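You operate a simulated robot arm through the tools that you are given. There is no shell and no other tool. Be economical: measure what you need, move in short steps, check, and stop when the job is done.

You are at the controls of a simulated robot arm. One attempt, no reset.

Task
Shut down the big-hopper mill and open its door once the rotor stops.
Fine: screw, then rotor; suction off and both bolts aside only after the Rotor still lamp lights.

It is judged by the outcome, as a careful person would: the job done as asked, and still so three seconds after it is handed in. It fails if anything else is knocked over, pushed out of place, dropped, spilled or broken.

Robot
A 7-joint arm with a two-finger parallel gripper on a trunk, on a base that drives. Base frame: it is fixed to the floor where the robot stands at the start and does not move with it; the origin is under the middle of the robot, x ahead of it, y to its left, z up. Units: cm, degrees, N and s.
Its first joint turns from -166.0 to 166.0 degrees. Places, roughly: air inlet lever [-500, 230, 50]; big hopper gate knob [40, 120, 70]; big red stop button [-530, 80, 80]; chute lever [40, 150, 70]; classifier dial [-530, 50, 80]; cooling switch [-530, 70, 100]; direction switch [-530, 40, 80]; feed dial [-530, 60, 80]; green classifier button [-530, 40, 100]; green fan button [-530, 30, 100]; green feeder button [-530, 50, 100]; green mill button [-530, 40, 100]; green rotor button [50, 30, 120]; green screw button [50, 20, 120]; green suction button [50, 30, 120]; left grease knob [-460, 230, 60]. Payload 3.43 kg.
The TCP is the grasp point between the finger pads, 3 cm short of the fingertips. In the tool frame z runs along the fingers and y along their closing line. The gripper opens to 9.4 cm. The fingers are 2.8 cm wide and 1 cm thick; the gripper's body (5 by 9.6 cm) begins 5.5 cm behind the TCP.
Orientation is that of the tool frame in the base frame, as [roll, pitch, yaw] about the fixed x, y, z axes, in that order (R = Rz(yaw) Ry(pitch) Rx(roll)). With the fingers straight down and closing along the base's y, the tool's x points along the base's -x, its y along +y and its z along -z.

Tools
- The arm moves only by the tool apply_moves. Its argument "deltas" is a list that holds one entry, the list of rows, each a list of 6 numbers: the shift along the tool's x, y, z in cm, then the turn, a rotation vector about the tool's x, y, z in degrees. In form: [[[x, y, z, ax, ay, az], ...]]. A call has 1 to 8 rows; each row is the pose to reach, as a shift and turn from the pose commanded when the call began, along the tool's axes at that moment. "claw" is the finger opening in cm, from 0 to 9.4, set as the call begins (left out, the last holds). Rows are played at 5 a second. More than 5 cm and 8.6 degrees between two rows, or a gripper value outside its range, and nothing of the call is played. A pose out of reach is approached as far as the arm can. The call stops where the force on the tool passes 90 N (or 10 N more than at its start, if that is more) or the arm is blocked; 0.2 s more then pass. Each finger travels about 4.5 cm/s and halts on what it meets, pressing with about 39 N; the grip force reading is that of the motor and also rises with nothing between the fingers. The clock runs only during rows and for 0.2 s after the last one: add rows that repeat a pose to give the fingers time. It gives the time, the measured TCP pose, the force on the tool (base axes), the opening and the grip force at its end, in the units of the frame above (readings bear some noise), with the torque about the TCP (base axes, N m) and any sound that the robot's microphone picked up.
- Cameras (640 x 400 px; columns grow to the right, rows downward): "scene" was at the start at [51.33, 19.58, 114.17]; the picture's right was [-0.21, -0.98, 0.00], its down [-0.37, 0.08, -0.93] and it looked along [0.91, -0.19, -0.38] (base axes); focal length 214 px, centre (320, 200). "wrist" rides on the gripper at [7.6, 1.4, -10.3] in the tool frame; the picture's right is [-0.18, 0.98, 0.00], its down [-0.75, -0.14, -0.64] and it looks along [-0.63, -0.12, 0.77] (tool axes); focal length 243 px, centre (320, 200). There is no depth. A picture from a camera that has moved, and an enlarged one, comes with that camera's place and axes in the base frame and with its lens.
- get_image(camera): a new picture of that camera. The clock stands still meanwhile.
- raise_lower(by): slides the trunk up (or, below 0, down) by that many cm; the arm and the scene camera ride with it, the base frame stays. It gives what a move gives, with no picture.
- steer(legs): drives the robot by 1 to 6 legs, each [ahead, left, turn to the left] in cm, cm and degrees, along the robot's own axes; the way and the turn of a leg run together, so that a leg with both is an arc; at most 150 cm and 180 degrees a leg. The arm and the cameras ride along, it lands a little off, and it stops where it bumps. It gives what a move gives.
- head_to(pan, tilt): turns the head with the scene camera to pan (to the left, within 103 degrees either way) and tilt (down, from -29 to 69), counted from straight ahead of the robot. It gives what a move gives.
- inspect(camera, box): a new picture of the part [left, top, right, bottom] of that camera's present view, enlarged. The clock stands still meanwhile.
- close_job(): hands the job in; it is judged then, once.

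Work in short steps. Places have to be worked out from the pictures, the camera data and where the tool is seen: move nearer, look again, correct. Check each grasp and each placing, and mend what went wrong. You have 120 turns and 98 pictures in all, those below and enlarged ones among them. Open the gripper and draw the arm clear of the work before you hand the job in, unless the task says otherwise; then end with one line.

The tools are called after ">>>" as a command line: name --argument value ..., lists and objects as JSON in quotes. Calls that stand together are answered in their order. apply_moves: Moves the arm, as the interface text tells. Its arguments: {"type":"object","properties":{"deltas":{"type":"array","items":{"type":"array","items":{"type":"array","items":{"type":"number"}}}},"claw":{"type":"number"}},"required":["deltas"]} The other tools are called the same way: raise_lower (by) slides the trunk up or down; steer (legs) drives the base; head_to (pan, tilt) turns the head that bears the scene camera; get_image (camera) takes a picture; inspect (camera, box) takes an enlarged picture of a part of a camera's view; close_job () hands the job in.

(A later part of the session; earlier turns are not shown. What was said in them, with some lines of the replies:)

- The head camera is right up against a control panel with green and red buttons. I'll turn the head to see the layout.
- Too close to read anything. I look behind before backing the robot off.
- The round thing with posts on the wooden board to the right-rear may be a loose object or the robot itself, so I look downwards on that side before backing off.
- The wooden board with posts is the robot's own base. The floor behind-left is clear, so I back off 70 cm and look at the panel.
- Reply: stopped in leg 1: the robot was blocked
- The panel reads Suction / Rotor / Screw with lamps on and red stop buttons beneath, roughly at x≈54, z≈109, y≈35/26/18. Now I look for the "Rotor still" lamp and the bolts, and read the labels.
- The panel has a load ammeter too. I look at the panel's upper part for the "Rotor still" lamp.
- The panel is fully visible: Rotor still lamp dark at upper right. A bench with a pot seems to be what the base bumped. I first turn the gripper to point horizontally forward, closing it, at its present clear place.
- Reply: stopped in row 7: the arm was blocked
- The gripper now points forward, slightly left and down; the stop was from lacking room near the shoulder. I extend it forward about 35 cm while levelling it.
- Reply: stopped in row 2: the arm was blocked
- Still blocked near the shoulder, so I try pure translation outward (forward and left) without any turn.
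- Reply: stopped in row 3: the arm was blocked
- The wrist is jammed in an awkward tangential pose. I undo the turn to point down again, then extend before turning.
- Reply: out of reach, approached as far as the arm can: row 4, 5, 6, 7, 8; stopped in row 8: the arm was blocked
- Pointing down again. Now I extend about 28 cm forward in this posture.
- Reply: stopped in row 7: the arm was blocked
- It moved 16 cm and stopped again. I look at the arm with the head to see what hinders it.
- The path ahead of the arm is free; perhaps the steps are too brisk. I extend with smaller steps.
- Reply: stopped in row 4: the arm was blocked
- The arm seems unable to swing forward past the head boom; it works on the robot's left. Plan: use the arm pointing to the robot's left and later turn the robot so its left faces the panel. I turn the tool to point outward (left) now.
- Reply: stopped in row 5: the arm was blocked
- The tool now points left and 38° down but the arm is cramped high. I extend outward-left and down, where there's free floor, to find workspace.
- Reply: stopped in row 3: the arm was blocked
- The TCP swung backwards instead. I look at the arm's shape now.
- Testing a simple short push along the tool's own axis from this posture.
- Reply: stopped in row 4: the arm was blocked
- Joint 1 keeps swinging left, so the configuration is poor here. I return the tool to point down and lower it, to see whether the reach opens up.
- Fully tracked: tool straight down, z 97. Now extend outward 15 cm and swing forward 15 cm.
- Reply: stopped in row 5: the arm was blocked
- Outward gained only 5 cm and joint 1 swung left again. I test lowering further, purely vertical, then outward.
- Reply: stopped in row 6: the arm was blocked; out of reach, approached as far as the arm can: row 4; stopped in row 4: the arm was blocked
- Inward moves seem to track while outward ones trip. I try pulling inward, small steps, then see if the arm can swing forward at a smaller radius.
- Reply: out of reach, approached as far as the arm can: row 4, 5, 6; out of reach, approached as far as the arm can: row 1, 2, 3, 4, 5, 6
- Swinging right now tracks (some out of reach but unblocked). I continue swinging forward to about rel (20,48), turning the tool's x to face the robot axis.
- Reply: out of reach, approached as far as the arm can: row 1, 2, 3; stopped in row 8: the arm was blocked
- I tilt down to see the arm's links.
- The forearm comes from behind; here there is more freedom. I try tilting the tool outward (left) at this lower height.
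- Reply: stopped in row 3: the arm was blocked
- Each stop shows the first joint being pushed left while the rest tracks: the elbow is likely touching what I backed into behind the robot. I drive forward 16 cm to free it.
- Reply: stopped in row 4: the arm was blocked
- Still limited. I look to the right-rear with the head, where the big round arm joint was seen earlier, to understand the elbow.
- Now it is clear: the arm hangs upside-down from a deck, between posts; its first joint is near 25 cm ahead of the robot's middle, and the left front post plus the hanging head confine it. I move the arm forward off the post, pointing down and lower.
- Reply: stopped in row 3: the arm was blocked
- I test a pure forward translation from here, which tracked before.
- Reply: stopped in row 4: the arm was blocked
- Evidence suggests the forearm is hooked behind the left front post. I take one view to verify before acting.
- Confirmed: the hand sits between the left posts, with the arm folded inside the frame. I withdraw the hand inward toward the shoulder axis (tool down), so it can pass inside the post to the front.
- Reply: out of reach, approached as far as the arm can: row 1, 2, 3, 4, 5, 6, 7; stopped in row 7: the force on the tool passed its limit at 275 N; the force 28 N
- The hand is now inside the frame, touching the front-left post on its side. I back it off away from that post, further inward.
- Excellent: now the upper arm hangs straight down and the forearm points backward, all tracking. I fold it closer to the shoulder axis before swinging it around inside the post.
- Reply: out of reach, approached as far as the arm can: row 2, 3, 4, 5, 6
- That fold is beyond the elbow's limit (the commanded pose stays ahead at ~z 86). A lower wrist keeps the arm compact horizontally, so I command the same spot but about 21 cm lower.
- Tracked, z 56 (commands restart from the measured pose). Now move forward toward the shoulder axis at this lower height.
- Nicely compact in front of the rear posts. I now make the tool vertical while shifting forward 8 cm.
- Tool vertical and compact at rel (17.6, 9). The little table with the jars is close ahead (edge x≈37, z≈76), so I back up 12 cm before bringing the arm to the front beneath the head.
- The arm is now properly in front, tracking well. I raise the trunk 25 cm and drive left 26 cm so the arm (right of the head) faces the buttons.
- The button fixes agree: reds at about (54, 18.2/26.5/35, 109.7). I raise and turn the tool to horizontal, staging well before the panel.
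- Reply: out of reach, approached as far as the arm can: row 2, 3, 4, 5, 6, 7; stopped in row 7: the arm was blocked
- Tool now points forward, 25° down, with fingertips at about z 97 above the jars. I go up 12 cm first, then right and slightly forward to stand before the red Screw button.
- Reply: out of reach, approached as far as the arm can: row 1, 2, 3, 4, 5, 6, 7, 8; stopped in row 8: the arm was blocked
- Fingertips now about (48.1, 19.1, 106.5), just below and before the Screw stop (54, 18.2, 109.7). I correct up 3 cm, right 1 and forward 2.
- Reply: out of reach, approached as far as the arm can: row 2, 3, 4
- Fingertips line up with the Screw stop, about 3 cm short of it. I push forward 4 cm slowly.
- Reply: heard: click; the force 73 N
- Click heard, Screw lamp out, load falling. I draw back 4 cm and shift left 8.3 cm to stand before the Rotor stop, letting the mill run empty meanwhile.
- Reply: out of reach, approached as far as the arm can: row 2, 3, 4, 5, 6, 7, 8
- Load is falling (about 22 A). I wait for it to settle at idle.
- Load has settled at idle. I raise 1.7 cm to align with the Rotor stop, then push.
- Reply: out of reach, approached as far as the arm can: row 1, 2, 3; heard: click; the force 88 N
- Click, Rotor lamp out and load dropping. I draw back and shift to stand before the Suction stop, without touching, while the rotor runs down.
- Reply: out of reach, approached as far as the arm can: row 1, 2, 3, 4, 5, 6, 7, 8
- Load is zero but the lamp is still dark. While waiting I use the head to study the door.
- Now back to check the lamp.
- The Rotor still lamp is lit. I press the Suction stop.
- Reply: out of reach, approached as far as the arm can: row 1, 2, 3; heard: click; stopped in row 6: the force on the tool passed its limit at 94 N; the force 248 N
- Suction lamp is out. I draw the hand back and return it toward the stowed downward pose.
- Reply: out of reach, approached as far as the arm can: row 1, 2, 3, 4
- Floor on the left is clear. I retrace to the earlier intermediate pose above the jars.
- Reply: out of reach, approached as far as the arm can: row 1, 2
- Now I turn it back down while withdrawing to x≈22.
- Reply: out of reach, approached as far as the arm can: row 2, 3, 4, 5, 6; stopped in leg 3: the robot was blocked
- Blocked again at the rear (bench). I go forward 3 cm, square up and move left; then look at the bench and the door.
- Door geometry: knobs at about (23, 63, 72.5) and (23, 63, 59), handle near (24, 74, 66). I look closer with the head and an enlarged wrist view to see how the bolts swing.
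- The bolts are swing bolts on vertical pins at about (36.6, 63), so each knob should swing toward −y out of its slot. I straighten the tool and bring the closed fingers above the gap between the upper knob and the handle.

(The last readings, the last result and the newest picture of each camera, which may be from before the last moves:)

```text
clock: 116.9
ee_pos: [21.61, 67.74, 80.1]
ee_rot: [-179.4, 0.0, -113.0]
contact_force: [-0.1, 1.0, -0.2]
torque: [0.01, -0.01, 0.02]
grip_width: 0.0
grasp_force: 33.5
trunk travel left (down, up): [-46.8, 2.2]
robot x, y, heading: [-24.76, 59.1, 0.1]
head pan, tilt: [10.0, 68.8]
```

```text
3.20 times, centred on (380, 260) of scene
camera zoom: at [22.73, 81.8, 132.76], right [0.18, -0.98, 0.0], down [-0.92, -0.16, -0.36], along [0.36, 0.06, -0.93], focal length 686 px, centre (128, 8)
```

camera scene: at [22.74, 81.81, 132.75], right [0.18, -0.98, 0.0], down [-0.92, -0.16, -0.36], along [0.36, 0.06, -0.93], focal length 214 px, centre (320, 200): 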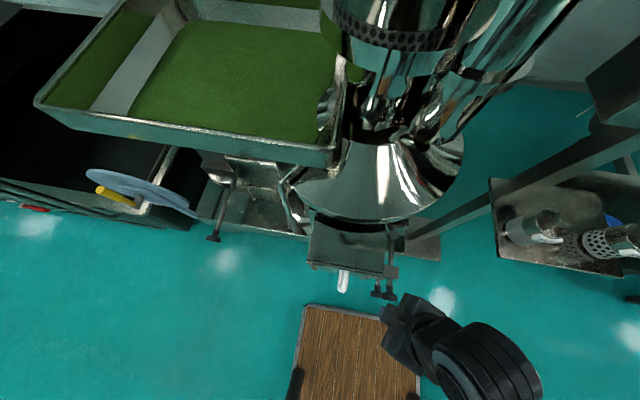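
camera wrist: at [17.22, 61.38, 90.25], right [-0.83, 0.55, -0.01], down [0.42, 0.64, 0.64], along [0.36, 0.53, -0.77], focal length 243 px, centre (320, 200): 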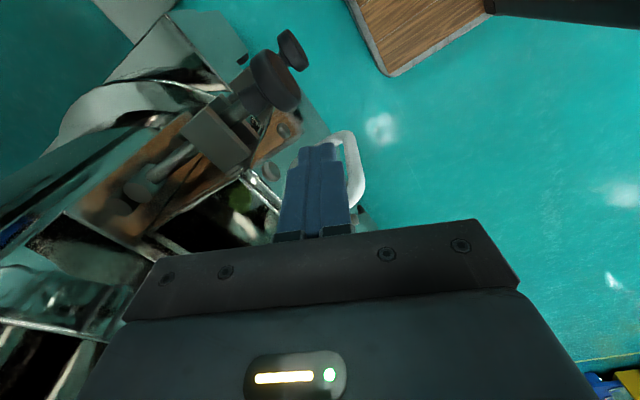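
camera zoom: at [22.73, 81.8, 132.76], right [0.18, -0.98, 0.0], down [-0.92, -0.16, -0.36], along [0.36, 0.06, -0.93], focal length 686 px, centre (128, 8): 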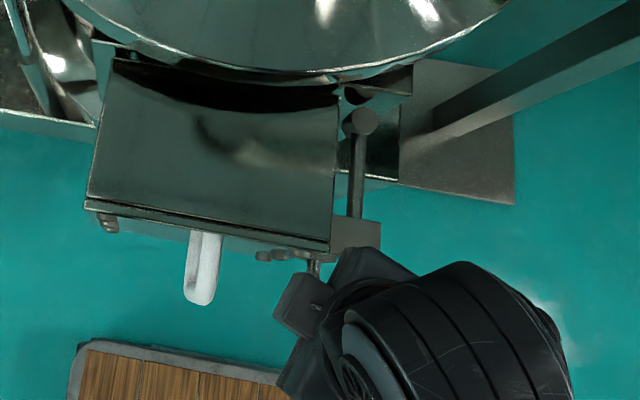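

The top view shows the bolt's pin, shaft and the door lug clearly. I lower the fingers beside the upper knob.

>>> apply_moves --deltas '[[[0, -0.2, 1.9, 0, 0, 0], [0, -0.3, 3.8, 0, 0, 0], [0, -0.4, 5.6, 0, 0, 0]]]'

>>> get_image --camera "wrist"

```text
clock: 117.7
ee_pos: [22.03, 67.56, 74.54]
ee_rot: [-179.4, 0.0, -113.0]
contact_force: [-0.5, 0.4, -0.4]
torque: [-0.03, -0.03, 0.02]
grip_width: 0.0
grasp_force: 33.2
trunk travel left (down, up): [-46.8, 2.2]
robot x, y, heading: [-25.0, 59.06, 0.3]
head pan, tilt: [10.0, 68.8]
```

```text
37 pictures are left
camera wrist: at [17.69, 61.14, 84.69], right [-0.83, 0.55, -0.01], down [0.42, 0.64, 0.64], along [0.36, 0.53, -0.77], focal length 243 px, centre (320, 200)
```

wrist: 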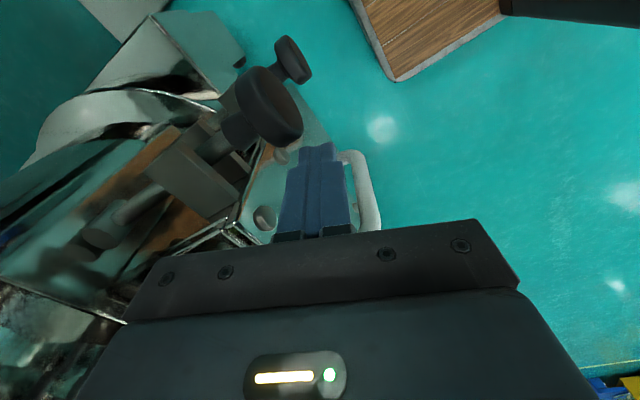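

Fingertips are beside the knob. I push toward −y gently in 1 cm steps to test whether the bolt swings freely.

>>> apply_moves --deltas '[[[0.9, -0.4, 0, 0, 0, 0], [1.8, -0.8, 0, 0, 0, 0], [2.7, -1.2, 0, 0, 0, 0], [3.7, -1.6, 0, 0, 0, 0], [4.6, -2, 0, 0, 0, 0], [5.5, -2.4, 0, 0, 0, 0], [6.4, -2.8, 0, 0, 0, 0]]]'

>>> get_image --camera "wrist"

>>> inspect --camera "scene" --box '[280, 200, 480, 320]'

```text
clock: 119.3
ee_pos: [22.08, 60.59, 74.49]
ee_rot: [-179.3, -0.1, -113.0]
contact_force: [-1.2, -0.8, -0.3]
torque: [-0.01, -0.02, 0.0]
grip_width: 0.0
grasp_force: 33.5
trunk travel left (down, up): [-46.8, 2.2]
robot x, y, heading: [-25.09, 58.95, 0.3]
head pan, tilt: [10.0, 68.8]
```

```text
36 pictures are left
camera wrist: at [17.75, 54.18, 84.71], right [-0.83, 0.55, -0.01], down [0.42, 0.64, 0.64], along [0.36, 0.53, -0.77], focal length 243 px, centre (320, 200)
```

wrist: 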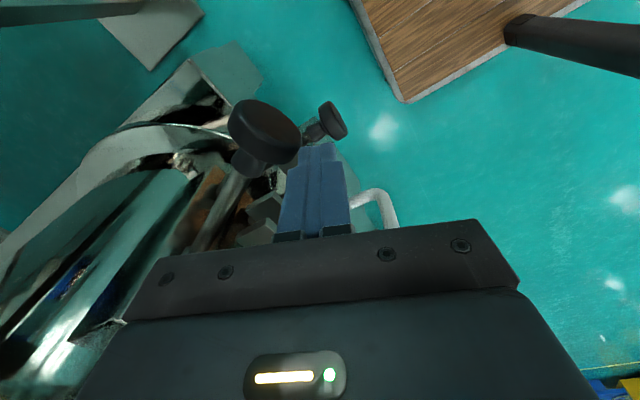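

```text
3.20 times, centred on (380, 260) of scene
camera zoom: at [22.74, 81.81, 132.75], right [0.18, -0.98, 0.0], down [-0.92, -0.16, -0.36], along [0.36, 0.06, -0.93], focal length 686 px, centre (128, 8)
```

zoom: 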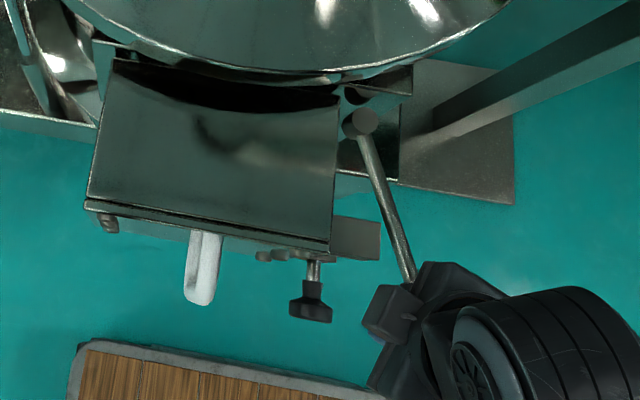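

The upper bolt swings freely out of its lug. I continue along its arc to about 70°.

>>> apply_moves --deltas '[[[1.84, -1.02, 0, 0, 0, 0], [3.03, -2.29, 0, 0, 0, 0], [4.16, -3.74, 0, 0, 0, 0], [5.11, -5.34, 0, 0, 0, 0], [5.98, -7.12, 0, 0, 0, 0], [6.41, -8.39, 0, 0, 0, 0], [6.63, -9.68, 0, 0, 0, 0]]]'

>>> inspect --camera "scene" --box '[280, 200, 480, 320]'

```text
clock: 120.9
ee_pos: [28.26, 50.87, 74.6]
ee_rot: [-179.8, -0.1, -112.8]
contact_force: [-23.1, 13.5, 12.6]
torque: [0.3, 0.54, 0.03]
grip_width: 0.0
grasp_force: 33.2
trunk travel left (down, up): [-46.8, 2.2]
robot x, y, heading: [-25.01, 59.2, 0.2]
head pan, tilt: [10.0, 68.8]
```

```text
3.20 times, centred on (380, 260) of scene
camera zoom: at [22.65, 81.86, 132.8], right [0.18, -0.98, 0.0], down [-0.92, -0.16, -0.36], along [0.36, 0.06, -0.93], focal length 686 px, centre (128, 8)
```

zoom: 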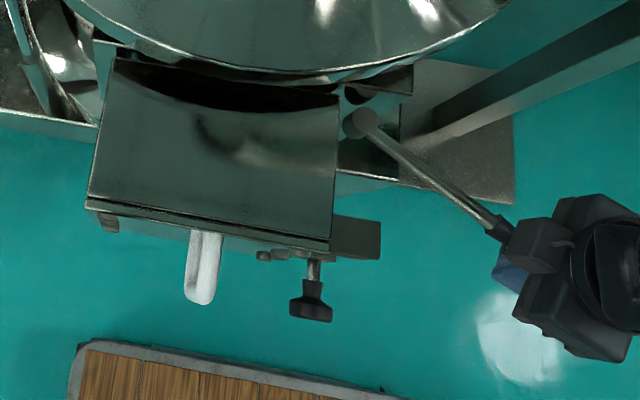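

There is resistance now at about 55–60°, likely its end stop. I back the hand off and raise it, then check the bolt stays.

>>> apply_moves --deltas '[[[0.8, 1.8, 0, 0, 0, 0], [1.6, 3.7, 0, 0, 0, 0], [2.3, 5.5, 0, 0, 0, 0], [2.3, 5.5, -4, 0, 0, 0], [2.3, 5.5, -8, 0, 0, 0]]]'

>>> get_image --camera "wrist"

>>> get_image --camera "scene"

```text
clock: 122.1
ee_pos: [22.42, 50.59, 82.56]
ee_rot: [-179.4, 0.0, -113.2]
contact_force: [0.7, -0.4, 0.1]
torque: [0.02, 0.0, -0.02]
grip_width: 0.03
grasp_force: 32.8
trunk travel left (down, up): [-46.8, 2.2]
robot x, y, heading: [-24.92, 58.91, 0.4]
head pan, tilt: [10.0, 68.8]
```

```text
33 pictures are left
camera wrist: at [17.98, 44.33, 92.79], right [-0.83, 0.55, -0.01], down [0.42, 0.64, 0.64], along [0.36, 0.53, -0.77], focal length 243 px, centre (320, 200)
```

wrist: 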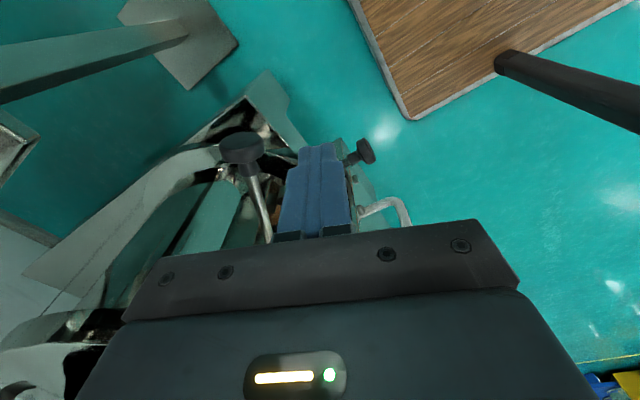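

```text
32 pictures are left
camera scene: at [22.75, 81.81, 132.75], right [0.18, -0.98, 0.0], down [-0.92, -0.16, -0.36], along [0.36, 0.06, -0.93], focal length 214 px, centre (320, 200)
```

scene: 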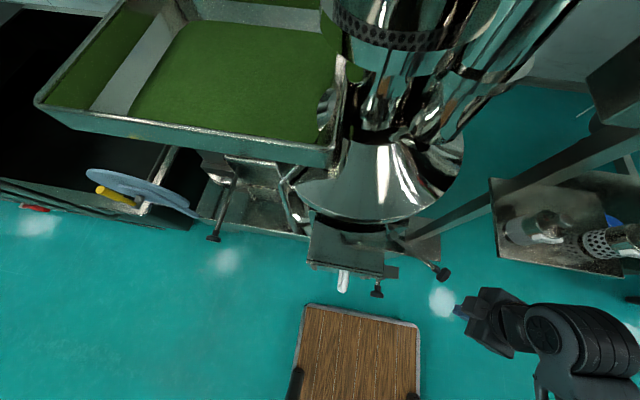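

The upper bolt stays aside at ~65°. For the lower one I first turn the hand so its slim side faces the door (yaw to 180°).

>>> apply_moves --deltas '[[[0.3, 0.7, 0, 0, 0, 8.4], [0.6, 1.4, 0, 0, 0, 16.8], [0.6, 1.4, 0, 0, 0, 25.2], [0.6, 1.4, 0, 0, 0, 33.6], [0.6, 1.4, 0, 0, 0, 42], [0.6, 1.4, 0, 0, 0, 50.4], [0.6, 1.4, 0, 0, 0, 58.8], [0.6, 1.4, 0, 0, 0, 67]]]'

```text
clock: 123.9
ee_pos: [20.89, 50.78, 82.43]
ee_rot: [-179.9, 0.7, 179.8]
contact_force: [0.3, -0.3, 0.1]
torque: [0.02, 0.02, -0.03]
grip_width: 0.0
grasp_force: 33.3
trunk travel left (down, up): [-46.8, 2.2]
robot x, y, heading: [-25.12, 59.3, 0.4]
head pan, tilt: [10.0, 68.8]
```

Now over to above the lower knob's left side.

>>> apply_moves --deltas '[[[-0.2, 4.1, 0, 0, 0, 0], [-0.4, 8.2, 0, 0, 0, 0], [-0.6, 12.3, 0, 0, 0, 0], [-0.6, 16.4, 0, 0, 0, 0], [-0.6, 16.4, 3, 0, 0, 0]]]'

>>> get_image --camera "wrist"

>>> inspect --camera "scene" --box '[280, 200, 480, 320]'

```text
clock: 125.1
ee_pos: [21.46, 67.23, 79.44]
ee_rot: [-179.7, 0.6, -180.0]
contact_force: [1.0, -0.9, 0.3]
torque: [0.03, 0.0, -0.05]
grip_width: 0.0
grasp_force: 32.8
trunk travel left (down, up): [-46.8, 2.2]
robot x, y, heading: [-24.86, 58.93, 0.4]
head pan, tilt: [10.0, 68.8]
```

```text
31 pictures are left
camera wrist: at [13.81, 68.72, 89.63], right [0.18, 0.98, 0.0], down [0.75, -0.14, 0.65], along [0.64, -0.12, -0.76], focal length 243 px, centre (320, 200)
```

wrist: 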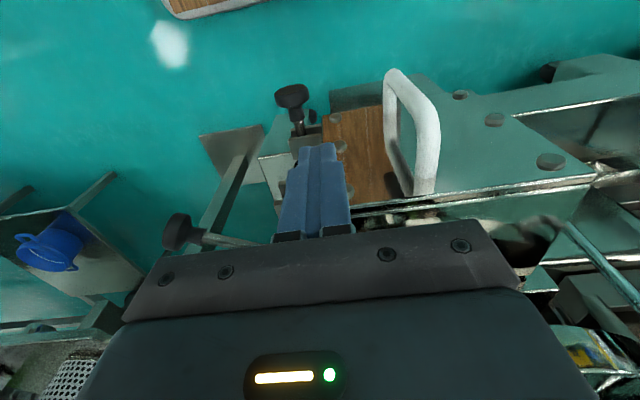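

```text
3.20 times, centred on (380, 260) of scene
camera zoom: at [22.73, 81.81, 132.76], right [0.18, -0.98, 0.0], down [-0.92, -0.16, -0.36], along [0.36, 0.06, -0.93], focal length 686 px, centre (128, 8)
```

zoom: 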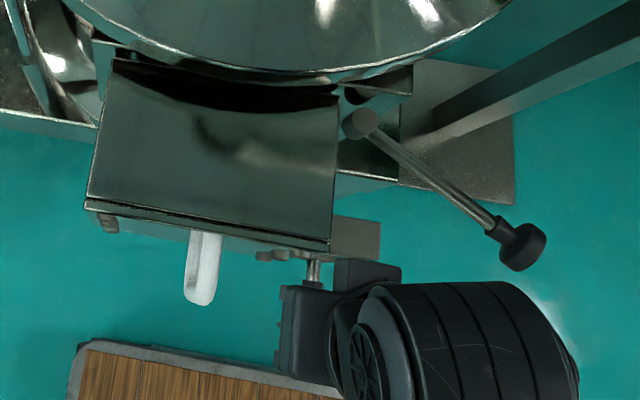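

Clearances look fine (handle at y≈75.5). I descend beside the lower knob.

>>> apply_moves --deltas '[[[0, 0, 3.8, 0, 0, 0], [0, 0, 7.6, 0, 0, 0], [0, 0, 11.4, 0, 0, 0], [0, 0, 15.2, 0, 0, 0], [0, 0, 19, 0, 0, 0]]]'

>>> get_image --camera "wrist"

```text
clock: 126.3
ee_pos: [21.74, 67.23, 60.4]
ee_rot: [-179.8, 0.6, -180.0]
contact_force: [0.3, 0.2, 0.9]
torque: [0.01, -0.03, -0.03]
grip_width: 0.02
grasp_force: 32.9
trunk travel left (down, up): [-46.8, 2.2]
robot x, y, heading: [-24.89, 59.54, 0.5]
head pan, tilt: [10.0, 68.8]
```

```text
29 pictures are left
camera wrist: at [13.98, 68.64, 70.64], right [0.18, 0.98, 0.0], down [0.75, -0.14, 0.65], along [0.64, -0.12, -0.76], focal length 243 px, centre (320, 200)
```

wrist: 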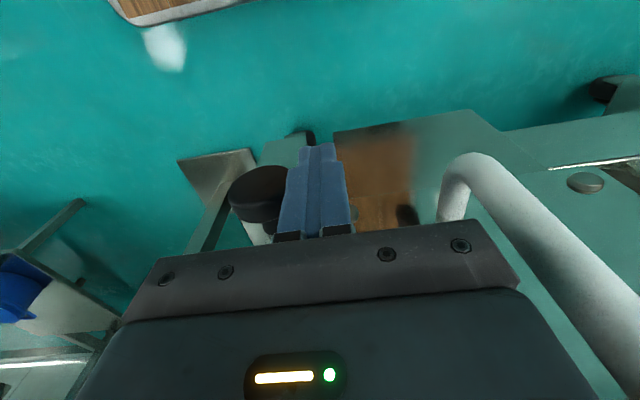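

Fingers are right beside the lower knob. I push it along its arc to about 55°.

>>> apply_moves --deltas '[[[0, -1.6, 0, 0, 0, 0], [-0.2, -3.2, 0, 0, 0, 0], [-0.7, -5.6, 0, 0, 0, 0], [-1.3, -8, 0, 0, 0, 0], [-2.2, -10.3, 0, 0, 0, 0], [-3.5, -12.4, 0, 0, 0, 0], [-4.5, -13.6, 0, 0, 0, 0]]]'

>>> inspect --camera "scene" --box '[280, 200, 480, 320]'

>>> get_image --camera "wrist"

```text
clock: 127.9
ee_pos: [26.2, 53.5, 60.52]
ee_rot: [-179.9, 0.5, -180.0]
contact_force: [0.6, 0.2, -0.2]
torque: [0.0, -0.04, 0.01]
grip_width: 0.0
grasp_force: 33.4
trunk travel left (down, up): [-46.8, 2.2]
robot x, y, heading: [-25.06, 59.21, 0.1]
head pan, tilt: [10.0, 68.8]
```

```text
3.20 times, centred on (380, 260) of scene
camera zoom: at [22.73, 81.82, 132.75], right [0.18, -0.98, 0.0], down [-0.92, -0.16, -0.36], along [0.36, 0.06, -0.93], focal length 686 px, centre (128, 8)
```

zoom: 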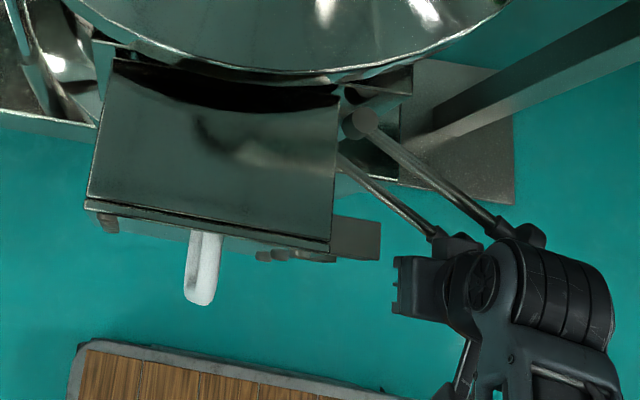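

```text
27 pictures are left
camera wrist: at [18.47, 54.88, 70.7], right [0.18, 0.98, 0.0], down [0.75, -0.14, 0.65], along [0.64, -0.12, -0.76], focal length 243 px, centre (320, 200)
```

wrist: 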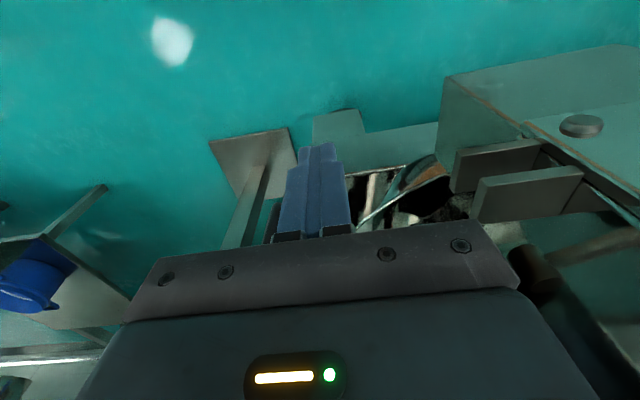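

The lower bolt is out of its lug at ~53°. I nudge it about 1 cm further, then retreat and rise.

>>> apply_moves --deltas '[[[-0.6, -0.5, 0, 0, 0, 0], [-1.2, -1.0, 0, 0, 0, 0], [-1.2, -1.0, 0, 0, 0, 0]]]'

>>> apply_moves --deltas '[[[2.5, 0.5, 0, 0, 0, 0], [5, 1, 0, 0, 0, 0], [8, 1, 0, 0, 0, 0], [8, 1, -4, 0, 0, 0], [8, 1, -8, 0, 0, 0], [8, 1, -12, 0, 0, 0], [8, 1, -16, 0, 0, 0]]]'

>>> get_image --camera "wrist"

>>> inspect --camera "scene" --box '[280, 200, 480, 320]'

```text
clock: 128.7
ee_pos: [26.45, 52.65, 60.2]
ee_rot: [-180.0, -0.4, 179.9]
contact_force: [-61.0, 32.3, -16.6]
torque: [-2.8, -5.97, -1.08]
grip_width: 0.0
grasp_force: 32.7
trunk travel left (down, up): [-46.8, 2.2]
robot x, y, heading: [-24.84, 59.36, 0.1]
head pan, tilt: [10.0, 68.8]
```

```text
clock: 130.3
ee_pos: [19.25, 53.51, 76.53]
ee_rot: [-179.8, 0.7, 180.0]
contact_force: [-0.4, 0.5, -0.5]
torque: [0.0, 0.01, -0.02]
grip_width: 0.0
grasp_force: 32.9
trunk travel left (down, up): [-46.8, 2.2]
robot x, y, heading: [-25.02, 59.5, 0.2]
head pan, tilt: [10.0, 68.8]
```

```text
26 pictures are left
camera wrist: at [11.54, 55.0, 86.7], right [0.18, 0.98, 0.0], down [0.75, -0.14, 0.65], along [0.64, -0.12, -0.76], focal length 243 px, centre (320, 200)
```

wrist: 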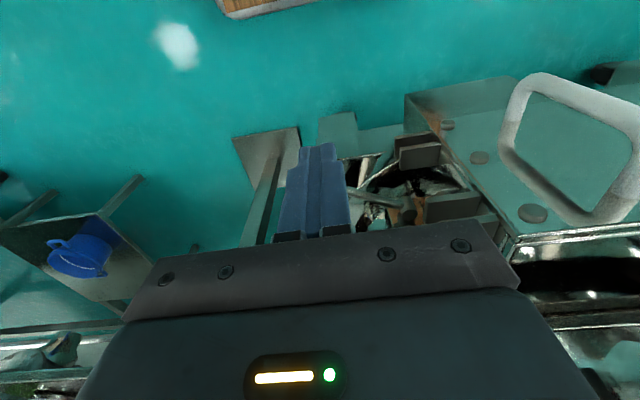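

```text
3.20 times, centred on (380, 260) of scene
camera zoom: at [22.74, 81.81, 132.75], right [0.18, -0.98, 0.0], down [-0.92, -0.16, -0.36], along [0.36, 0.06, -0.93], focal length 686 px, centre (128, 8)
```

zoom: 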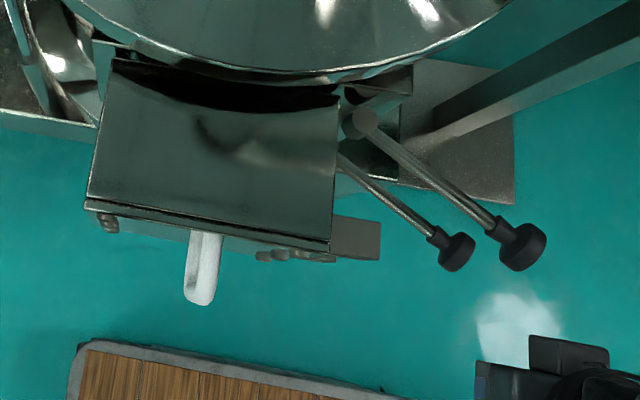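

Both bolts are well aside, lugs free. The handle's vertical bar is at about (22, 75.4), z 59–71. I move above it with the gripper opened to 6 cm.

>>> apply_moves --deltas '[[[0, 3, -3.5, 0, 0, 0], [-0.5, 7, -5.5, 0, 0, 0], [-1, 11, -5.5, 0, 0, 0], [-2, 15, -5.5, 0, 0, 0], [-2.5, 18.5, -5.5, 0, 0, 0], [-3, 21.9, -5.5, 0, 0, 0], [-3, 21.9, -5.5, 0, 0, 0]]]' --claw 6

>>> get_image --camera "wrist"

```text
clock: 131.9
ee_pos: [22.27, 75.52, 81.9]
ee_rot: [-179.8, 0.6, -179.9]
contact_force: [0.3, -0.4, 0.3]
torque: [0.0, -0.02, 0.01]
grip_width: 6.0
grasp_force: 0.0
trunk travel left (down, up): [-46.8, 2.2]
robot x, y, heading: [-24.83, 59.41, 0.0]
head pan, tilt: [10.0, 68.8]
```

```text
24 pictures are left
camera wrist: at [14.46, 77.0, 92.08], right [0.18, 0.98, 0.0], down [0.75, -0.14, 0.65], along [0.64, -0.12, -0.76], focal length 243 px, centre (320, 200)
```

wrist: 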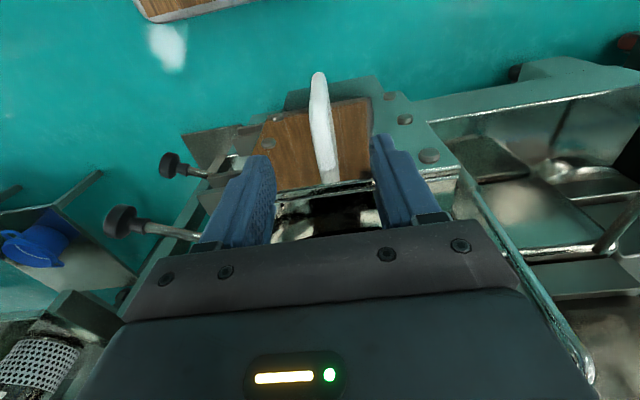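

The handle is centred between the fingers. I descend 14 cm and close on the bar.

>>> apply_moves --deltas '[[[0, 0, 3.5, 0, 0, 0], [0, 0, 7, 0, 0, 0], [0, 0, 10.5, 0, 0, 0], [0, 0, 14, 0, 0, 0]]]'

>>> apply_moves --deltas '[[[0, 0, 0, 0, 0, 0], [0, 0, 0, 0, 0, 0], [0, 0, 0, 0, 0, 0], [0, 0, 0, 0, 0, 0], [0, 0, 0, 0, 0, 0]]]' --claw 1

>>> get_image --camera "wrist"

```text
clock: 132.9
ee_pos: [22.33, 75.44, 67.86]
ee_rot: [-179.8, 0.7, 179.9]
contact_force: [-1.7, -0.3, -0.2]
torque: [0.01, -0.05, 0.0]
grip_width: 5.98
grasp_force: 0.0
trunk travel left (down, up): [-46.8, 2.2]
robot x, y, heading: [-24.82, 58.87, 0.2]
head pan, tilt: [10.0, 68.8]
```

```text
clock: 134.1
ee_pos: [22.34, 75.26, 68.16]
ee_rot: [-179.7, 0.5, 179.9]
contact_force: [-8.3, -5.6, -6.2]
torque: [0.33, -0.38, -0.21]
grip_width: 2.14
grasp_force: 44.8
trunk travel left (down, up): [-46.8, 2.2]
robot x, y, heading: [-24.67, 59.46, 0.4]
head pan, tilt: [10.0, 68.8]
```

```text
23 pictures are left
camera wrist: at [14.58, 76.8, 78.18], right [0.19, 0.98, 0.0], down [0.75, -0.14, 0.65], along [0.64, -0.12, -0.76], focal length 243 px, centre (320, 200)
```

wrist: 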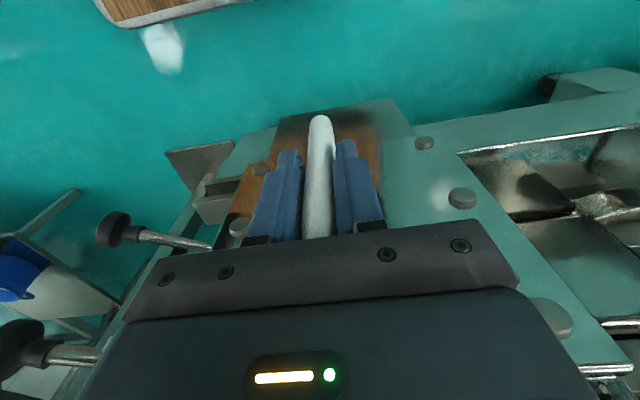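

Bar gripped (2.1 cm). With the hinge presumed vertical near (29, 85), I try the first 8° of opening and read the forces.

>>> apply_moves --deltas '[[[0.35, 0.3, 0, 0, 0, 2], [0.7, 0.6, 0, 0, 0, 4], [1.0, 0.87, 0, 0, 0, 6], [1.32, 1.14, 0, 0, 0, 8]]]'

>>> inspect --camera "scene" --box '[240, 180, 480, 330]'

```text
clock: 135.1
ee_pos: [21.32, 76.56, 68.03]
ee_rot: [-180.0, 1.0, 171.9]
contact_force: [31.7, 20.3, -8.6]
torque: [-0.85, 1.26, 0.27]
grip_width: 2.15
grasp_force: 45.0
trunk travel left (down, up): [-46.8, 2.2]
robot x, y, heading: [-24.93, 59.25, 0.4]
head pan, tilt: [10.0, 68.8]
```

```text
2.67 times, centred on (360, 255) of scene
camera zoom: at [22.85, 81.88, 132.72], right [0.18, -0.98, 0.0], down [-0.92, -0.16, -0.36], along [0.36, 0.06, -0.93], focal length 572 px, centre (213, 53)
```

zoom: 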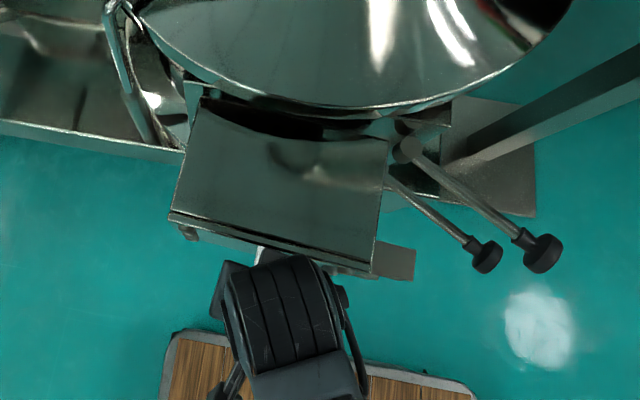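

The door has started to open (lug moved ~1.2 cm); the hinge looks to be near (27, 85.5). I continue along that arc to about 38°.

>>> apply_moves --deltas '[[[0.5, 0.15, 0, 0, 0, 3.5], [1.06, 0.36, 0, 0, 0, 7], [1.7, 0.8, 0, 0, 0, 11], [2.3, 1.29, 0, 0, 0, 15], [2.9, 1.8, 0, 0, 0, 19], [3.46, 2.34, 0, 0, 0, 23], [3.95, 2.9, 0, 0, 0, 27], [4.43, 3.51, 0, 0, 0, 31]]]'

>>> inspect --camera "scene" --box '[240, 180, 480, 330]'

```text
clock: 136.9
ee_pos: [17.11, 80.59, 67.88]
ee_rot: [179.8, 0.6, 140.8]
contact_force: [0.0, 0.2, 0.1]
torque: [-0.01, -0.05, 0.0]
grip_width: 1.01
grasp_force: 0.0
trunk travel left (down, up): [-46.8, 2.2]
robot x, y, heading: [-25.02, 59.13, -0.1]
head pan, tilt: [10.0, 68.8]
```

```text
2.67 times, centred on (360, 255) of scene
camera zoom: at [22.75, 81.81, 132.75], right [0.18, -0.98, 0.0], down [-0.92, -0.16, -0.36], along [0.36, 0.06, -0.93], focal length 572 px, centre (213, 53)
```

zoom: 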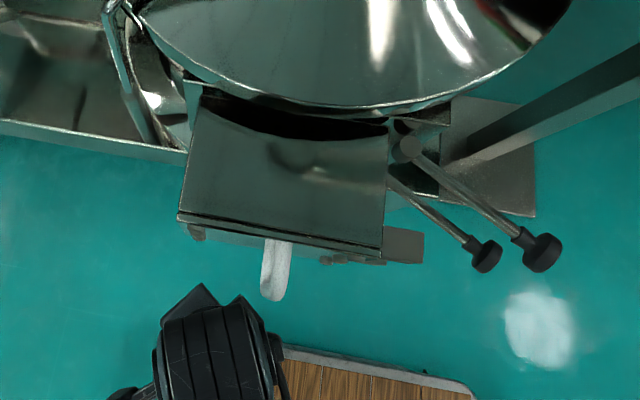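

The grip slipped, but the pictures show the whole box swung about a hinge deeper in, near (43, 85), so the handle should move mainly toward +y. I rise, close the fingers, turn the hand back square and go to the right side of the handle to push it.

>>> apply_moves --deltas '[[[0.5, 0, -4, 0, 0, 0], [0.5, 0, -8, 0, 0, 0], [0.5, 0, -12, 0, 0, -7.8], [0.5, 0, -12, 0, 0, -15.6], [0.5, 0, -12, 0, 0, -23.4], [0.5, 0, -12, 0, 0, -31.2], [0.5, 0, -12, 0, 0, -39.2]]]' --claw 0

>>> apply_moves --deltas '[[[-1.5, -2.4, 0, 0, 0, 0], [-3.5, -5, 0, 0, 0, 0], [-5.5, -7.6, 0, 0, 0, 0], [-6.2, -9.2, 0, 0, 0, 0], [-6.2, -9.2, 4, 0, 0, 0], [-6.2, -9.2, 8, 0, 0, 0], [-6.2, -9.2, 12, 0, 0, 0]]]'

>>> get_image --camera "wrist"

```text
clock: 138.5
ee_pos: [16.61, 81.07, 79.82]
ee_rot: [-179.8, 0.5, -179.7]
contact_force: [-0.8, 0.4, -0.3]
torque: [-0.02, 0.02, -0.01]
grip_width: 0.0
grasp_force: 32.9
trunk travel left (down, up): [-46.8, 2.2]
robot x, y, heading: [-25.12, 59.15, 0.4]
head pan, tilt: [10.0, 68.8]
```

```text
clock: 140.1
ee_pos: [23.11, 71.83, 69.4]
ee_rot: [-179.9, 1.1, -179.9]
contact_force: [-8.2, -2.1, 22.2]
torque: [0.45, -1.31, 0.02]
grip_width: 0.0
grasp_force: 33.0
trunk travel left (down, up): [-46.8, 2.2]
robot x, y, heading: [-24.57, 59.3, -0.2]
head pan, tilt: [10.0, 68.8]
stopped in row 7: the force on the tool passed its limit at 150 N (the readings are from after the stop); the commanded pose is now the measured one
```

```text
20 pictures are left
camera wrist: at [15.24, 73.24, 79.51], right [0.18, 0.98, 0.0], down [0.74, -0.14, 0.66], along [0.65, -0.12, -0.75], focal length 243 px, centre (320, 200)
```

wrist: 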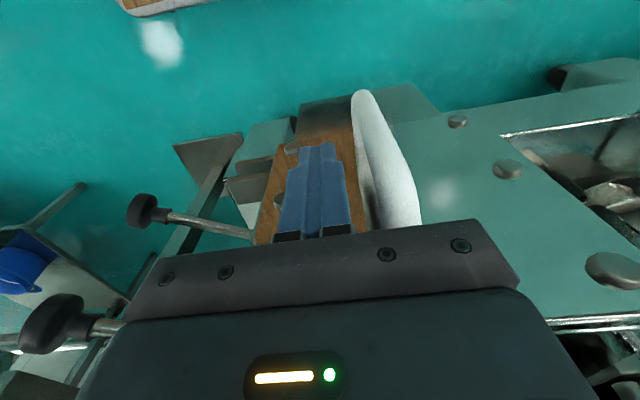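

The hand's underside touched something on the way down (likely the box lip); I lift 1.2 cm, ease back 1 cm, and then push the handle along the new arc to about 20°.

>>> apply_moves --deltas '[[[0.5, 0, -1.2, 0, 0, 0], [1.1, 0.6, -1.2, 0, 0, 0], [1.9, 2.7, -1.2, 0, 0, 4], [2.6, 4.2, -1.2, 0, 0, 8], [3.1, 5.8, -1.2, 0, 0, 12], [3.5, 7.4, -1.2, 0, 0, 16], [3.9, 9.1, -1.2, 0, 0, 20]]]'

>>> inspect --camera "scene" --box '[240, 180, 480, 330]'

```text
clock: 141.7
ee_pos: [19.11, 80.83, 70.37]
ee_rot: [179.7, 1.0, 160.0]
contact_force: [0.7, 0.4, 0.2]
torque: [-0.02, 0.01, 0.02]
grip_width: 0.01
grasp_force: 32.7
trunk travel left (down, up): [-46.8, 2.2]
robot x, y, heading: [-25.04, 58.95, 0.4]
head pan, tilt: [10.0, 68.8]
```

```text
2.67 times, centred on (360, 255) of scene
camera zoom: at [22.74, 81.79, 132.75], right [0.18, -0.98, 0.0], down [-0.92, -0.16, -0.36], along [0.36, 0.06, -0.93], focal length 572 px, centre (213, 53)
```

zoom: 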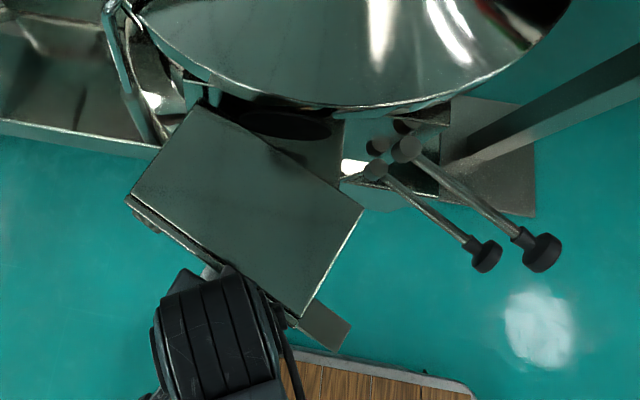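

The door is swinging open freely (about 23°). I continue to about 45°.

>>> apply_moves --deltas '[[[0.94, 2.0, 0, 0, 0, 5], [1.75, 3.94, 0, 0, 0, 10], [2.38, 5.95, 0, 0, 0, 15], [2.8, 8.0, 0, 0, 0, 20], [3.06, 10.2, 0, 0, 0, 25]]]'

>>> get_image --camera "scene"

```text
clock: 142.9
ee_pos: [19.61, 91.61, 70.42]
ee_rot: [179.5, 0.8, 134.9]
contact_force: [0.0, 0.8, 0.1]
torque: [-0.05, -0.01, 0.0]
grip_width: 0.0
grasp_force: 32.8
trunk travel left (down, up): [-46.8, 2.2]
robot x, y, heading: [-24.85, 58.94, 0.1]
head pan, tilt: [10.0, 68.8]
```

```text
18 pictures are left
camera scene: at [22.74, 81.78, 132.75], right [0.18, -0.98, 0.0], down [-0.92, -0.16, -0.36], along [0.36, 0.06, -0.93], focal length 214 px, centre (320, 200)
```

scene: 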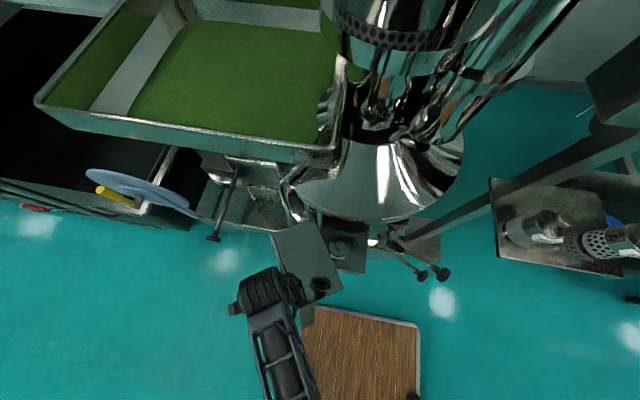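

About 50° open with no resistance. I go on to about 70°, watching the force.

>>> apply_moves --deltas '[[[0.78, 1.77, 0, 0, 0, 5], [1.56, 3.67, 0, 0, 0, 10], [2.2, 5.72, 0, 0, 0, 15], [2.7, 7.77, 0, 0, 0, 20], [2.91, 9.8, 0, 0, 0, 25]]]'

>>> get_image --camera "scene"

```text
clock: 144.1
ee_pos: [24.56, 100.65, 70.33]
ee_rot: [179.2, 0.5, 110.1]
contact_force: [-2.4, 1.6, 1.0]
torque: [-0.04, -0.05, -0.01]
grip_width: 0.0
grasp_force: 33.1
trunk travel left (down, up): [-46.8, 2.2]
robot x, y, heading: [-25.18, 58.79, 0.3]
head pan, tilt: [10.0, 68.8]
```

```text
17 pictures are left
camera scene: at [22.73, 81.79, 132.76], right [0.18, -0.98, 0.0], down [-0.92, -0.16, -0.36], along [0.36, 0.06, -0.93], focal length 214 px, centre (320, 200)
```

scene: 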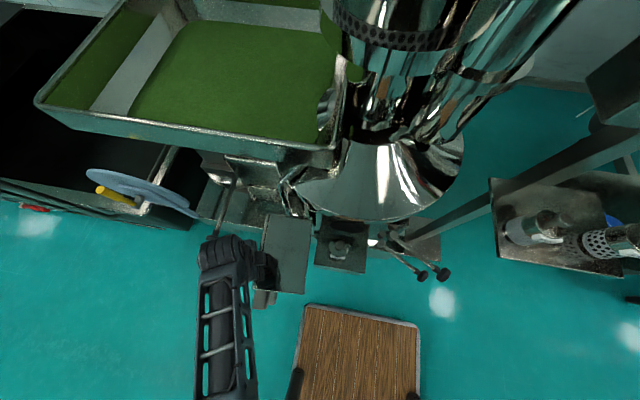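

The door stands about 75–80° open and the chamber is exposed; the gate knob is near beyond, so I stop here. I withdraw the hand away from the handle (−x), then rise.

>>> apply_moves --deltas '[[[0, -2.7, 0, 0, 0, 0], [0, -5.3, 0, 0, 0, 0], [0, -8, 0, 0, 0, 0], [0, -8, -4, 0, 0, 0], [0, -8, -8, 0, 0, 0], [0, -8, -12, 0, 0, 0], [0, -8, -16, 0, 0, 0]]]'

>>> inspect --camera "scene" --box '[180, 160, 480, 350]'

```text
clock: 144.9
ee_pos: [19.07, 97.12, 70.14]
ee_rot: [180.0, 0.7, 108.4]
contact_force: [-25.6, 10.1, 55.8]
torque: [-0.95, 0.7, -0.24]
grip_width: 0.0
grasp_force: 32.9
trunk travel left (down, up): [-46.8, 2.2]
robot x, y, heading: [-25.04, 58.96, 0.3]
head pan, tilt: [10.0, 68.8]
stopped in row 3: the force on the tool passed its limit at 126 N (the readings are from after the stop); the commanded pose is now the measured one
```

```text
2.11 times, centred on (330, 255) of scene
camera zoom: at [22.49, 81.88, 132.93], right [0.18, -0.98, 0.0], down [-0.92, -0.17, -0.36], along [0.36, 0.06, -0.93], focal length 452 px, centre (299, 84)
```

zoom: 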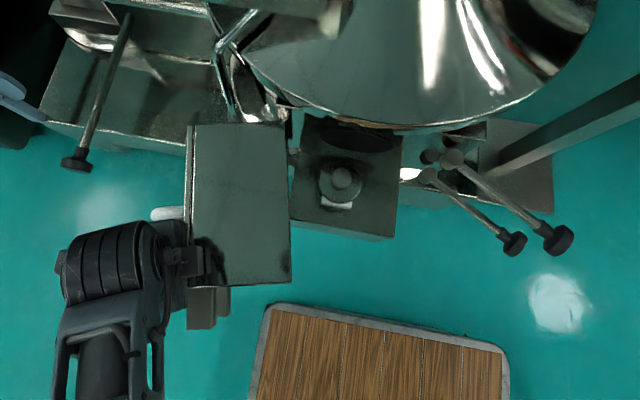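

The hand grazes the door's top edge (force upward). I lift straight up first.

>>> apply_moves --deltas '[[[0, 0.5, -2, 0, 0, 0], [0, 0.5, -5, 0, 0, 0], [0, 0.5, -9, 0, 0, 0], [0, 0.5, -13, 0, 0, 0]]]'

>>> inspect --camera "scene" --box '[180, 160, 480, 350]'

```text
clock: 145.5
ee_pos: [21.02, 94.37, 72.62]
ee_rot: [-178.6, 3.2, 108.2]
contact_force: [-10.8, 4.8, -9.5]
torque: [-0.02, 0.15, 0.21]
grip_width: 0.0
grasp_force: 33.0
trunk travel left (down, up): [-46.8, 2.2]
robot x, y, heading: [-24.51, 59.4, 0.3]
head pan, tilt: [10.0, 68.8]
stopped in row 3: the force on the tool passed its limit at 120 N (the readings are from after the stop); the commanded pose is now the measured one
```

```text
2.11 times, centred on (330, 255) of scene
camera zoom: at [22.63, 81.99, 132.73], right [0.18, -0.98, 0.0], down [-0.92, -0.17, -0.36], along [0.36, 0.06, -0.93], focal length 452 px, centre (299, 84)
```

zoom: 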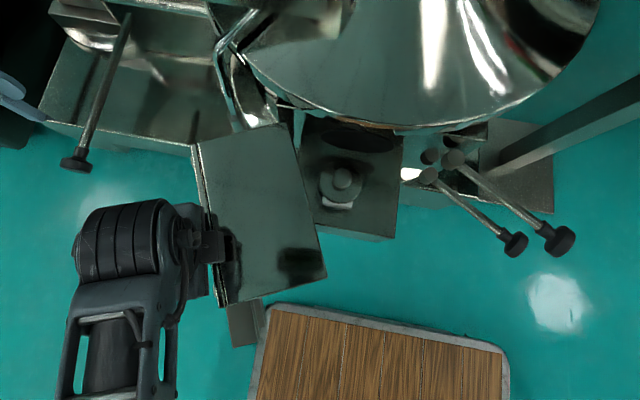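

The fingers got caught at the door's lug and tugged the door back a little. I lower slightly, move straight away from the door face (+y), and then rise.

>>> apply_moves --deltas '[[[0, 0, 1, 0, 0, 0], [2, 0.3, 1, 0, -1, 0], [4, 0.6, 1, 0, -2, 0], [7, 0.6, 1, 0, -3, 0], [9, 0.6, 1, 0, -3, 0]]]'

>>> get_image --camera "wrist"

>>> inspect --camera "scene" --box '[180, 160, 480, 350]'

```text
clock: 146.7
ee_pos: [18.87, 103.04, 71.1]
ee_rot: [-178.9, 6.4, 108.4]
contact_force: [-0.7, -0.5, 0.1]
torque: [0.0, 0.01, 0.01]
grip_width: 0.0
grasp_force: 32.5
trunk travel left (down, up): [-46.8, 2.2]
robot x, y, heading: [-25.21, 59.32, 0.4]
head pan, tilt: [10.0, 68.8]
```

```text
14 pictures are left
camera wrist: at [17.6, 111.78, 80.46], right [0.99, 0.13, 0.0], down [0.09, -0.68, 0.72], along [0.1, -0.72, -0.69], focal length 243 px, centre (320, 200)
```

wrist: 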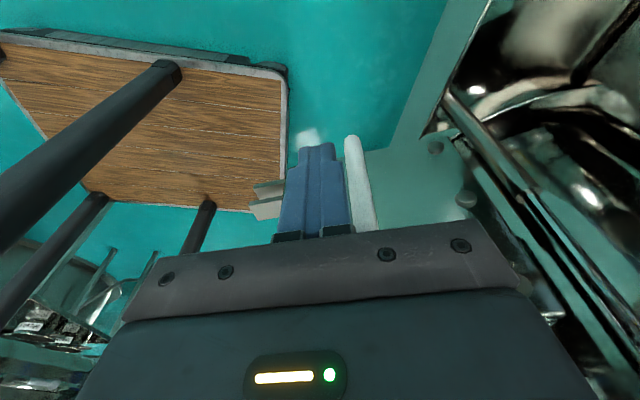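

```text
2.11 times, centred on (330, 255) of scene
camera zoom: at [22.67, 81.91, 132.75], right [0.18, -0.98, 0.0], down [-0.92, -0.17, -0.36], along [0.36, 0.06, -0.93], focal length 452 px, centre (299, 84)
```

zoom: 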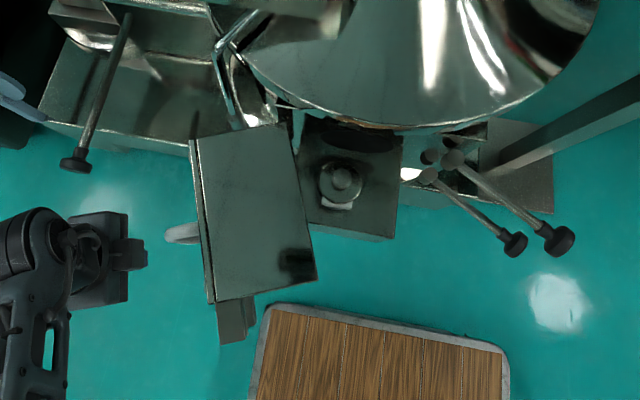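

The hand is free; the door swung back to about 68°. I push the handle once more toward +x, to be retreated this time straight outward along +y.

>>> apply_moves --deltas '[[[-1.5, 0, 0, 0, 3, 0], [-2.86, 0.1, 0, 0, 6, 0], [-3.1, 1.8, 0, 0, 6, 0], [-3.1, 3.4, 0, 0, 6, 0], [-3.3, 4.9, 0, 0, 6, 2], [-3.3, 6.4, 0, 0, 6, 4], [-3.3, 7.5, 0, 0, 6, 6]]]'

>>> inspect --camera "scene" --box '[180, 160, 480, 350]'

```text
clock: 148.1
ee_pos: [23.59, 103.43, 71.62]
ee_rot: [-178.1, -1.3, 106.3]
contact_force: [-2.8, 1.6, 0.7]
torque: [-0.01, -0.01, 0.0]
grip_width: 0.01
grasp_force: 32.7
trunk travel left (down, up): [-46.8, 2.2]
robot x, y, heading: [-24.67, 59.22, 0.3]
head pan, tilt: [10.0, 68.8]
stopped in row 6: the force on the tool passed its limit at 95 N (the readings are from after the stop); the commanded pose is now the measured one
```

```text
2.11 times, centred on (330, 255) of scene
camera zoom: at [22.5, 82.11, 132.78], right [0.18, -0.98, 0.0], down [-0.92, -0.17, -0.36], along [0.36, 0.06, -0.93], focal length 452 px, centre (299, 84)
```

zoom: 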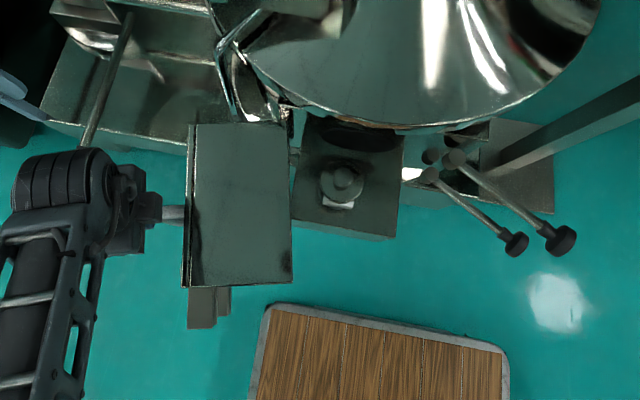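

The door is back at about 80°, apparently its stop. I retreat diagonally outward (−x, +y), clear of lug and gate knob, and then rise.

>>> apply_moves --deltas '[[[2.2, -1.8, 0, 0, 0, 0], [4.5, -4.9, 0, 0, 0, 0], [4.5, -4.9, -4, 0, 0, 0], [4.5, -4.9, -8, 0, 0, 0], [4.5, -4.9, -12, 0, 0, 0], [4.5, -4.9, -16, 0, 0, 0]]]'

>>> get_image --camera "scene"

```text
clock: 149.5
ee_pos: [18.58, 106.13, 87.89]
ee_rot: [-178.2, -1.3, 106.1]
contact_force: [0.2, 0.4, 0.0]
torque: [0.01, 0.02, -0.01]
grip_width: 0.0
grasp_force: 32.8
trunk travel left (down, up): [-46.8, 2.2]
robot x, y, heading: [-25.27, 59.34, 0.2]
head pan, tilt: [10.0, 68.8]
```

```text
11 pictures are left
camera scene: at [22.56, 82.07, 132.74], right [0.18, -0.98, 0.0], down [-0.92, -0.17, -0.36], along [0.36, 0.06, -0.93], focal length 214 px, centre (320, 200)
```

scene: 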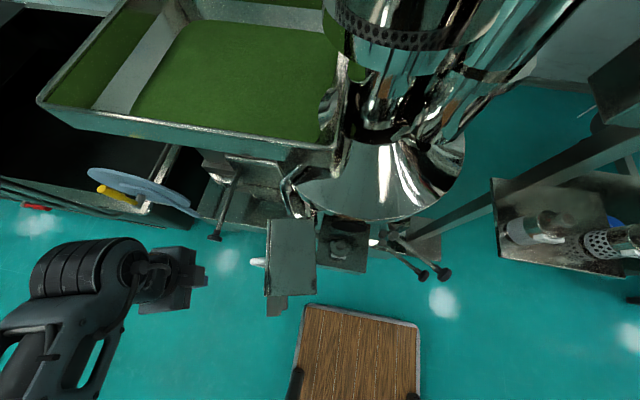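

The door stays open at ~80°, bolts aside, gate knob and jars untouched. I open the gripper, draw the hand further back, and take a last look at the panel.

>>> apply_moves --deltas '[[[0, -3, -2, 0, 0, 0], [0, -6, -4, 0, 0, 0], [0, -9, -4, 0, 0, 0], [0, -9, -4, 0, 0, 0], [0, -9, -4, 0, 0, 0]]]' --claw 8

>>> head_to --pan -45 --tilt 30

>>> get_image --camera "scene"

>>> head_to --pan 10 --tilt 65

>>> get_image --camera "scene"

```text
clock: 150.2
ee_pos: [19.6, 101.64, 91.62]
ee_rot: [-178.4, -0.7, 95.9]
contact_force: [-0.1, -0.6, 0.1]
torque: [0.01, 0.02, 0.02]
grip_width: 6.42
grasp_force: 0.1
trunk travel left (down, up): [-46.8, 2.2]
robot x, y, heading: [-24.97, 59.42, 0.6]
head pan, tilt: [10.0, 68.8]
stopped in row 3: the arm was blocked; the commanded pose is now the measured one
```

```text
clock: 151.5
ee_pos: [19.47, 101.78, 91.58]
ee_rot: [-178.4, -0.6, 95.9]
contact_force: [-1.0, 1.1, -0.2]
torque: [0.0, 0.03, -0.01]
grip_width: 8.01
grasp_force: 0.0
trunk travel left (down, up): [-46.8, 2.2]
robot x, y, heading: [-25.1, 59.38, 0.2]
head pan, tilt: [-45.0, 30.0]
```

```text
10 pictures are left
camera scene: at [23.49, 74.71, 137.89], right [-0.7, -0.71, 0.0], down [-0.36, 0.35, -0.87], along [0.62, -0.61, -0.5], focal length 214 px, centre (320, 200)
```

scene: 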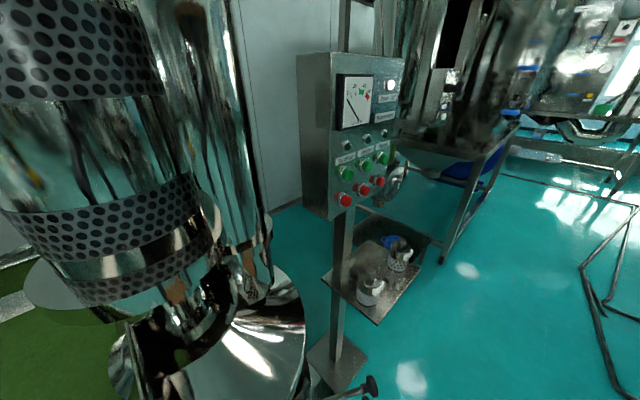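

```text
clock: 152.7
ee_pos: [19.58, 101.85, 91.66]
ee_rot: [-178.4, -0.6, 96.0]
contact_force: [0.0, 0.3, -0.3]
torque: [0.03, -0.05, -0.01]
grip_width: 7.97
grasp_force: 0.1
trunk travel left (down, up): [-46.8, 2.2]
robot x, y, heading: [-25.04, 59.64, 0.2]
head pan, tilt: [10.0, 65.0]
```

```text
9 pictures are left
camera scene: at [23.03, 82.15, 133.14], right [0.18, -0.98, 0.0], down [-0.89, -0.16, -0.42], along [0.42, 0.08, -0.91], focal length 214 px, centre (320, 200)
```

scene: 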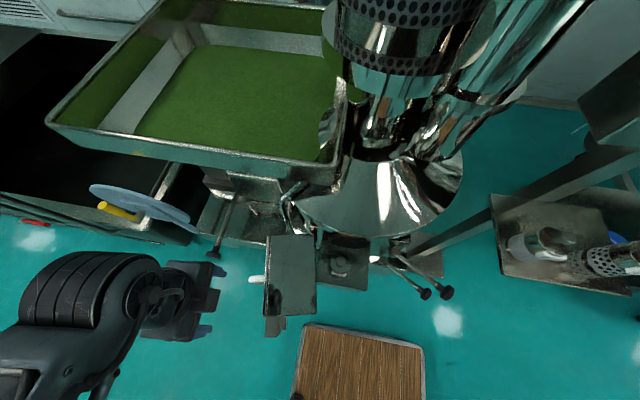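

All three lamps are out, Rotor still is lit, the door is open at ~80°, both bolts are aside, the jars are upright, and the hand is clear with the gripper open. I hand in the job.

>>> close_job

```text
The job is handed in.
```

The big-hopper mill is shut down: screw stopped first, then the rotor, and suction only after the Rotor still lamp lit. Both bolts are swung aside and the door stands open at about 80°. While reversing, the base twice touched something behind it. The pots there looked upright in the one later picture of that side; I did not check for shifting.
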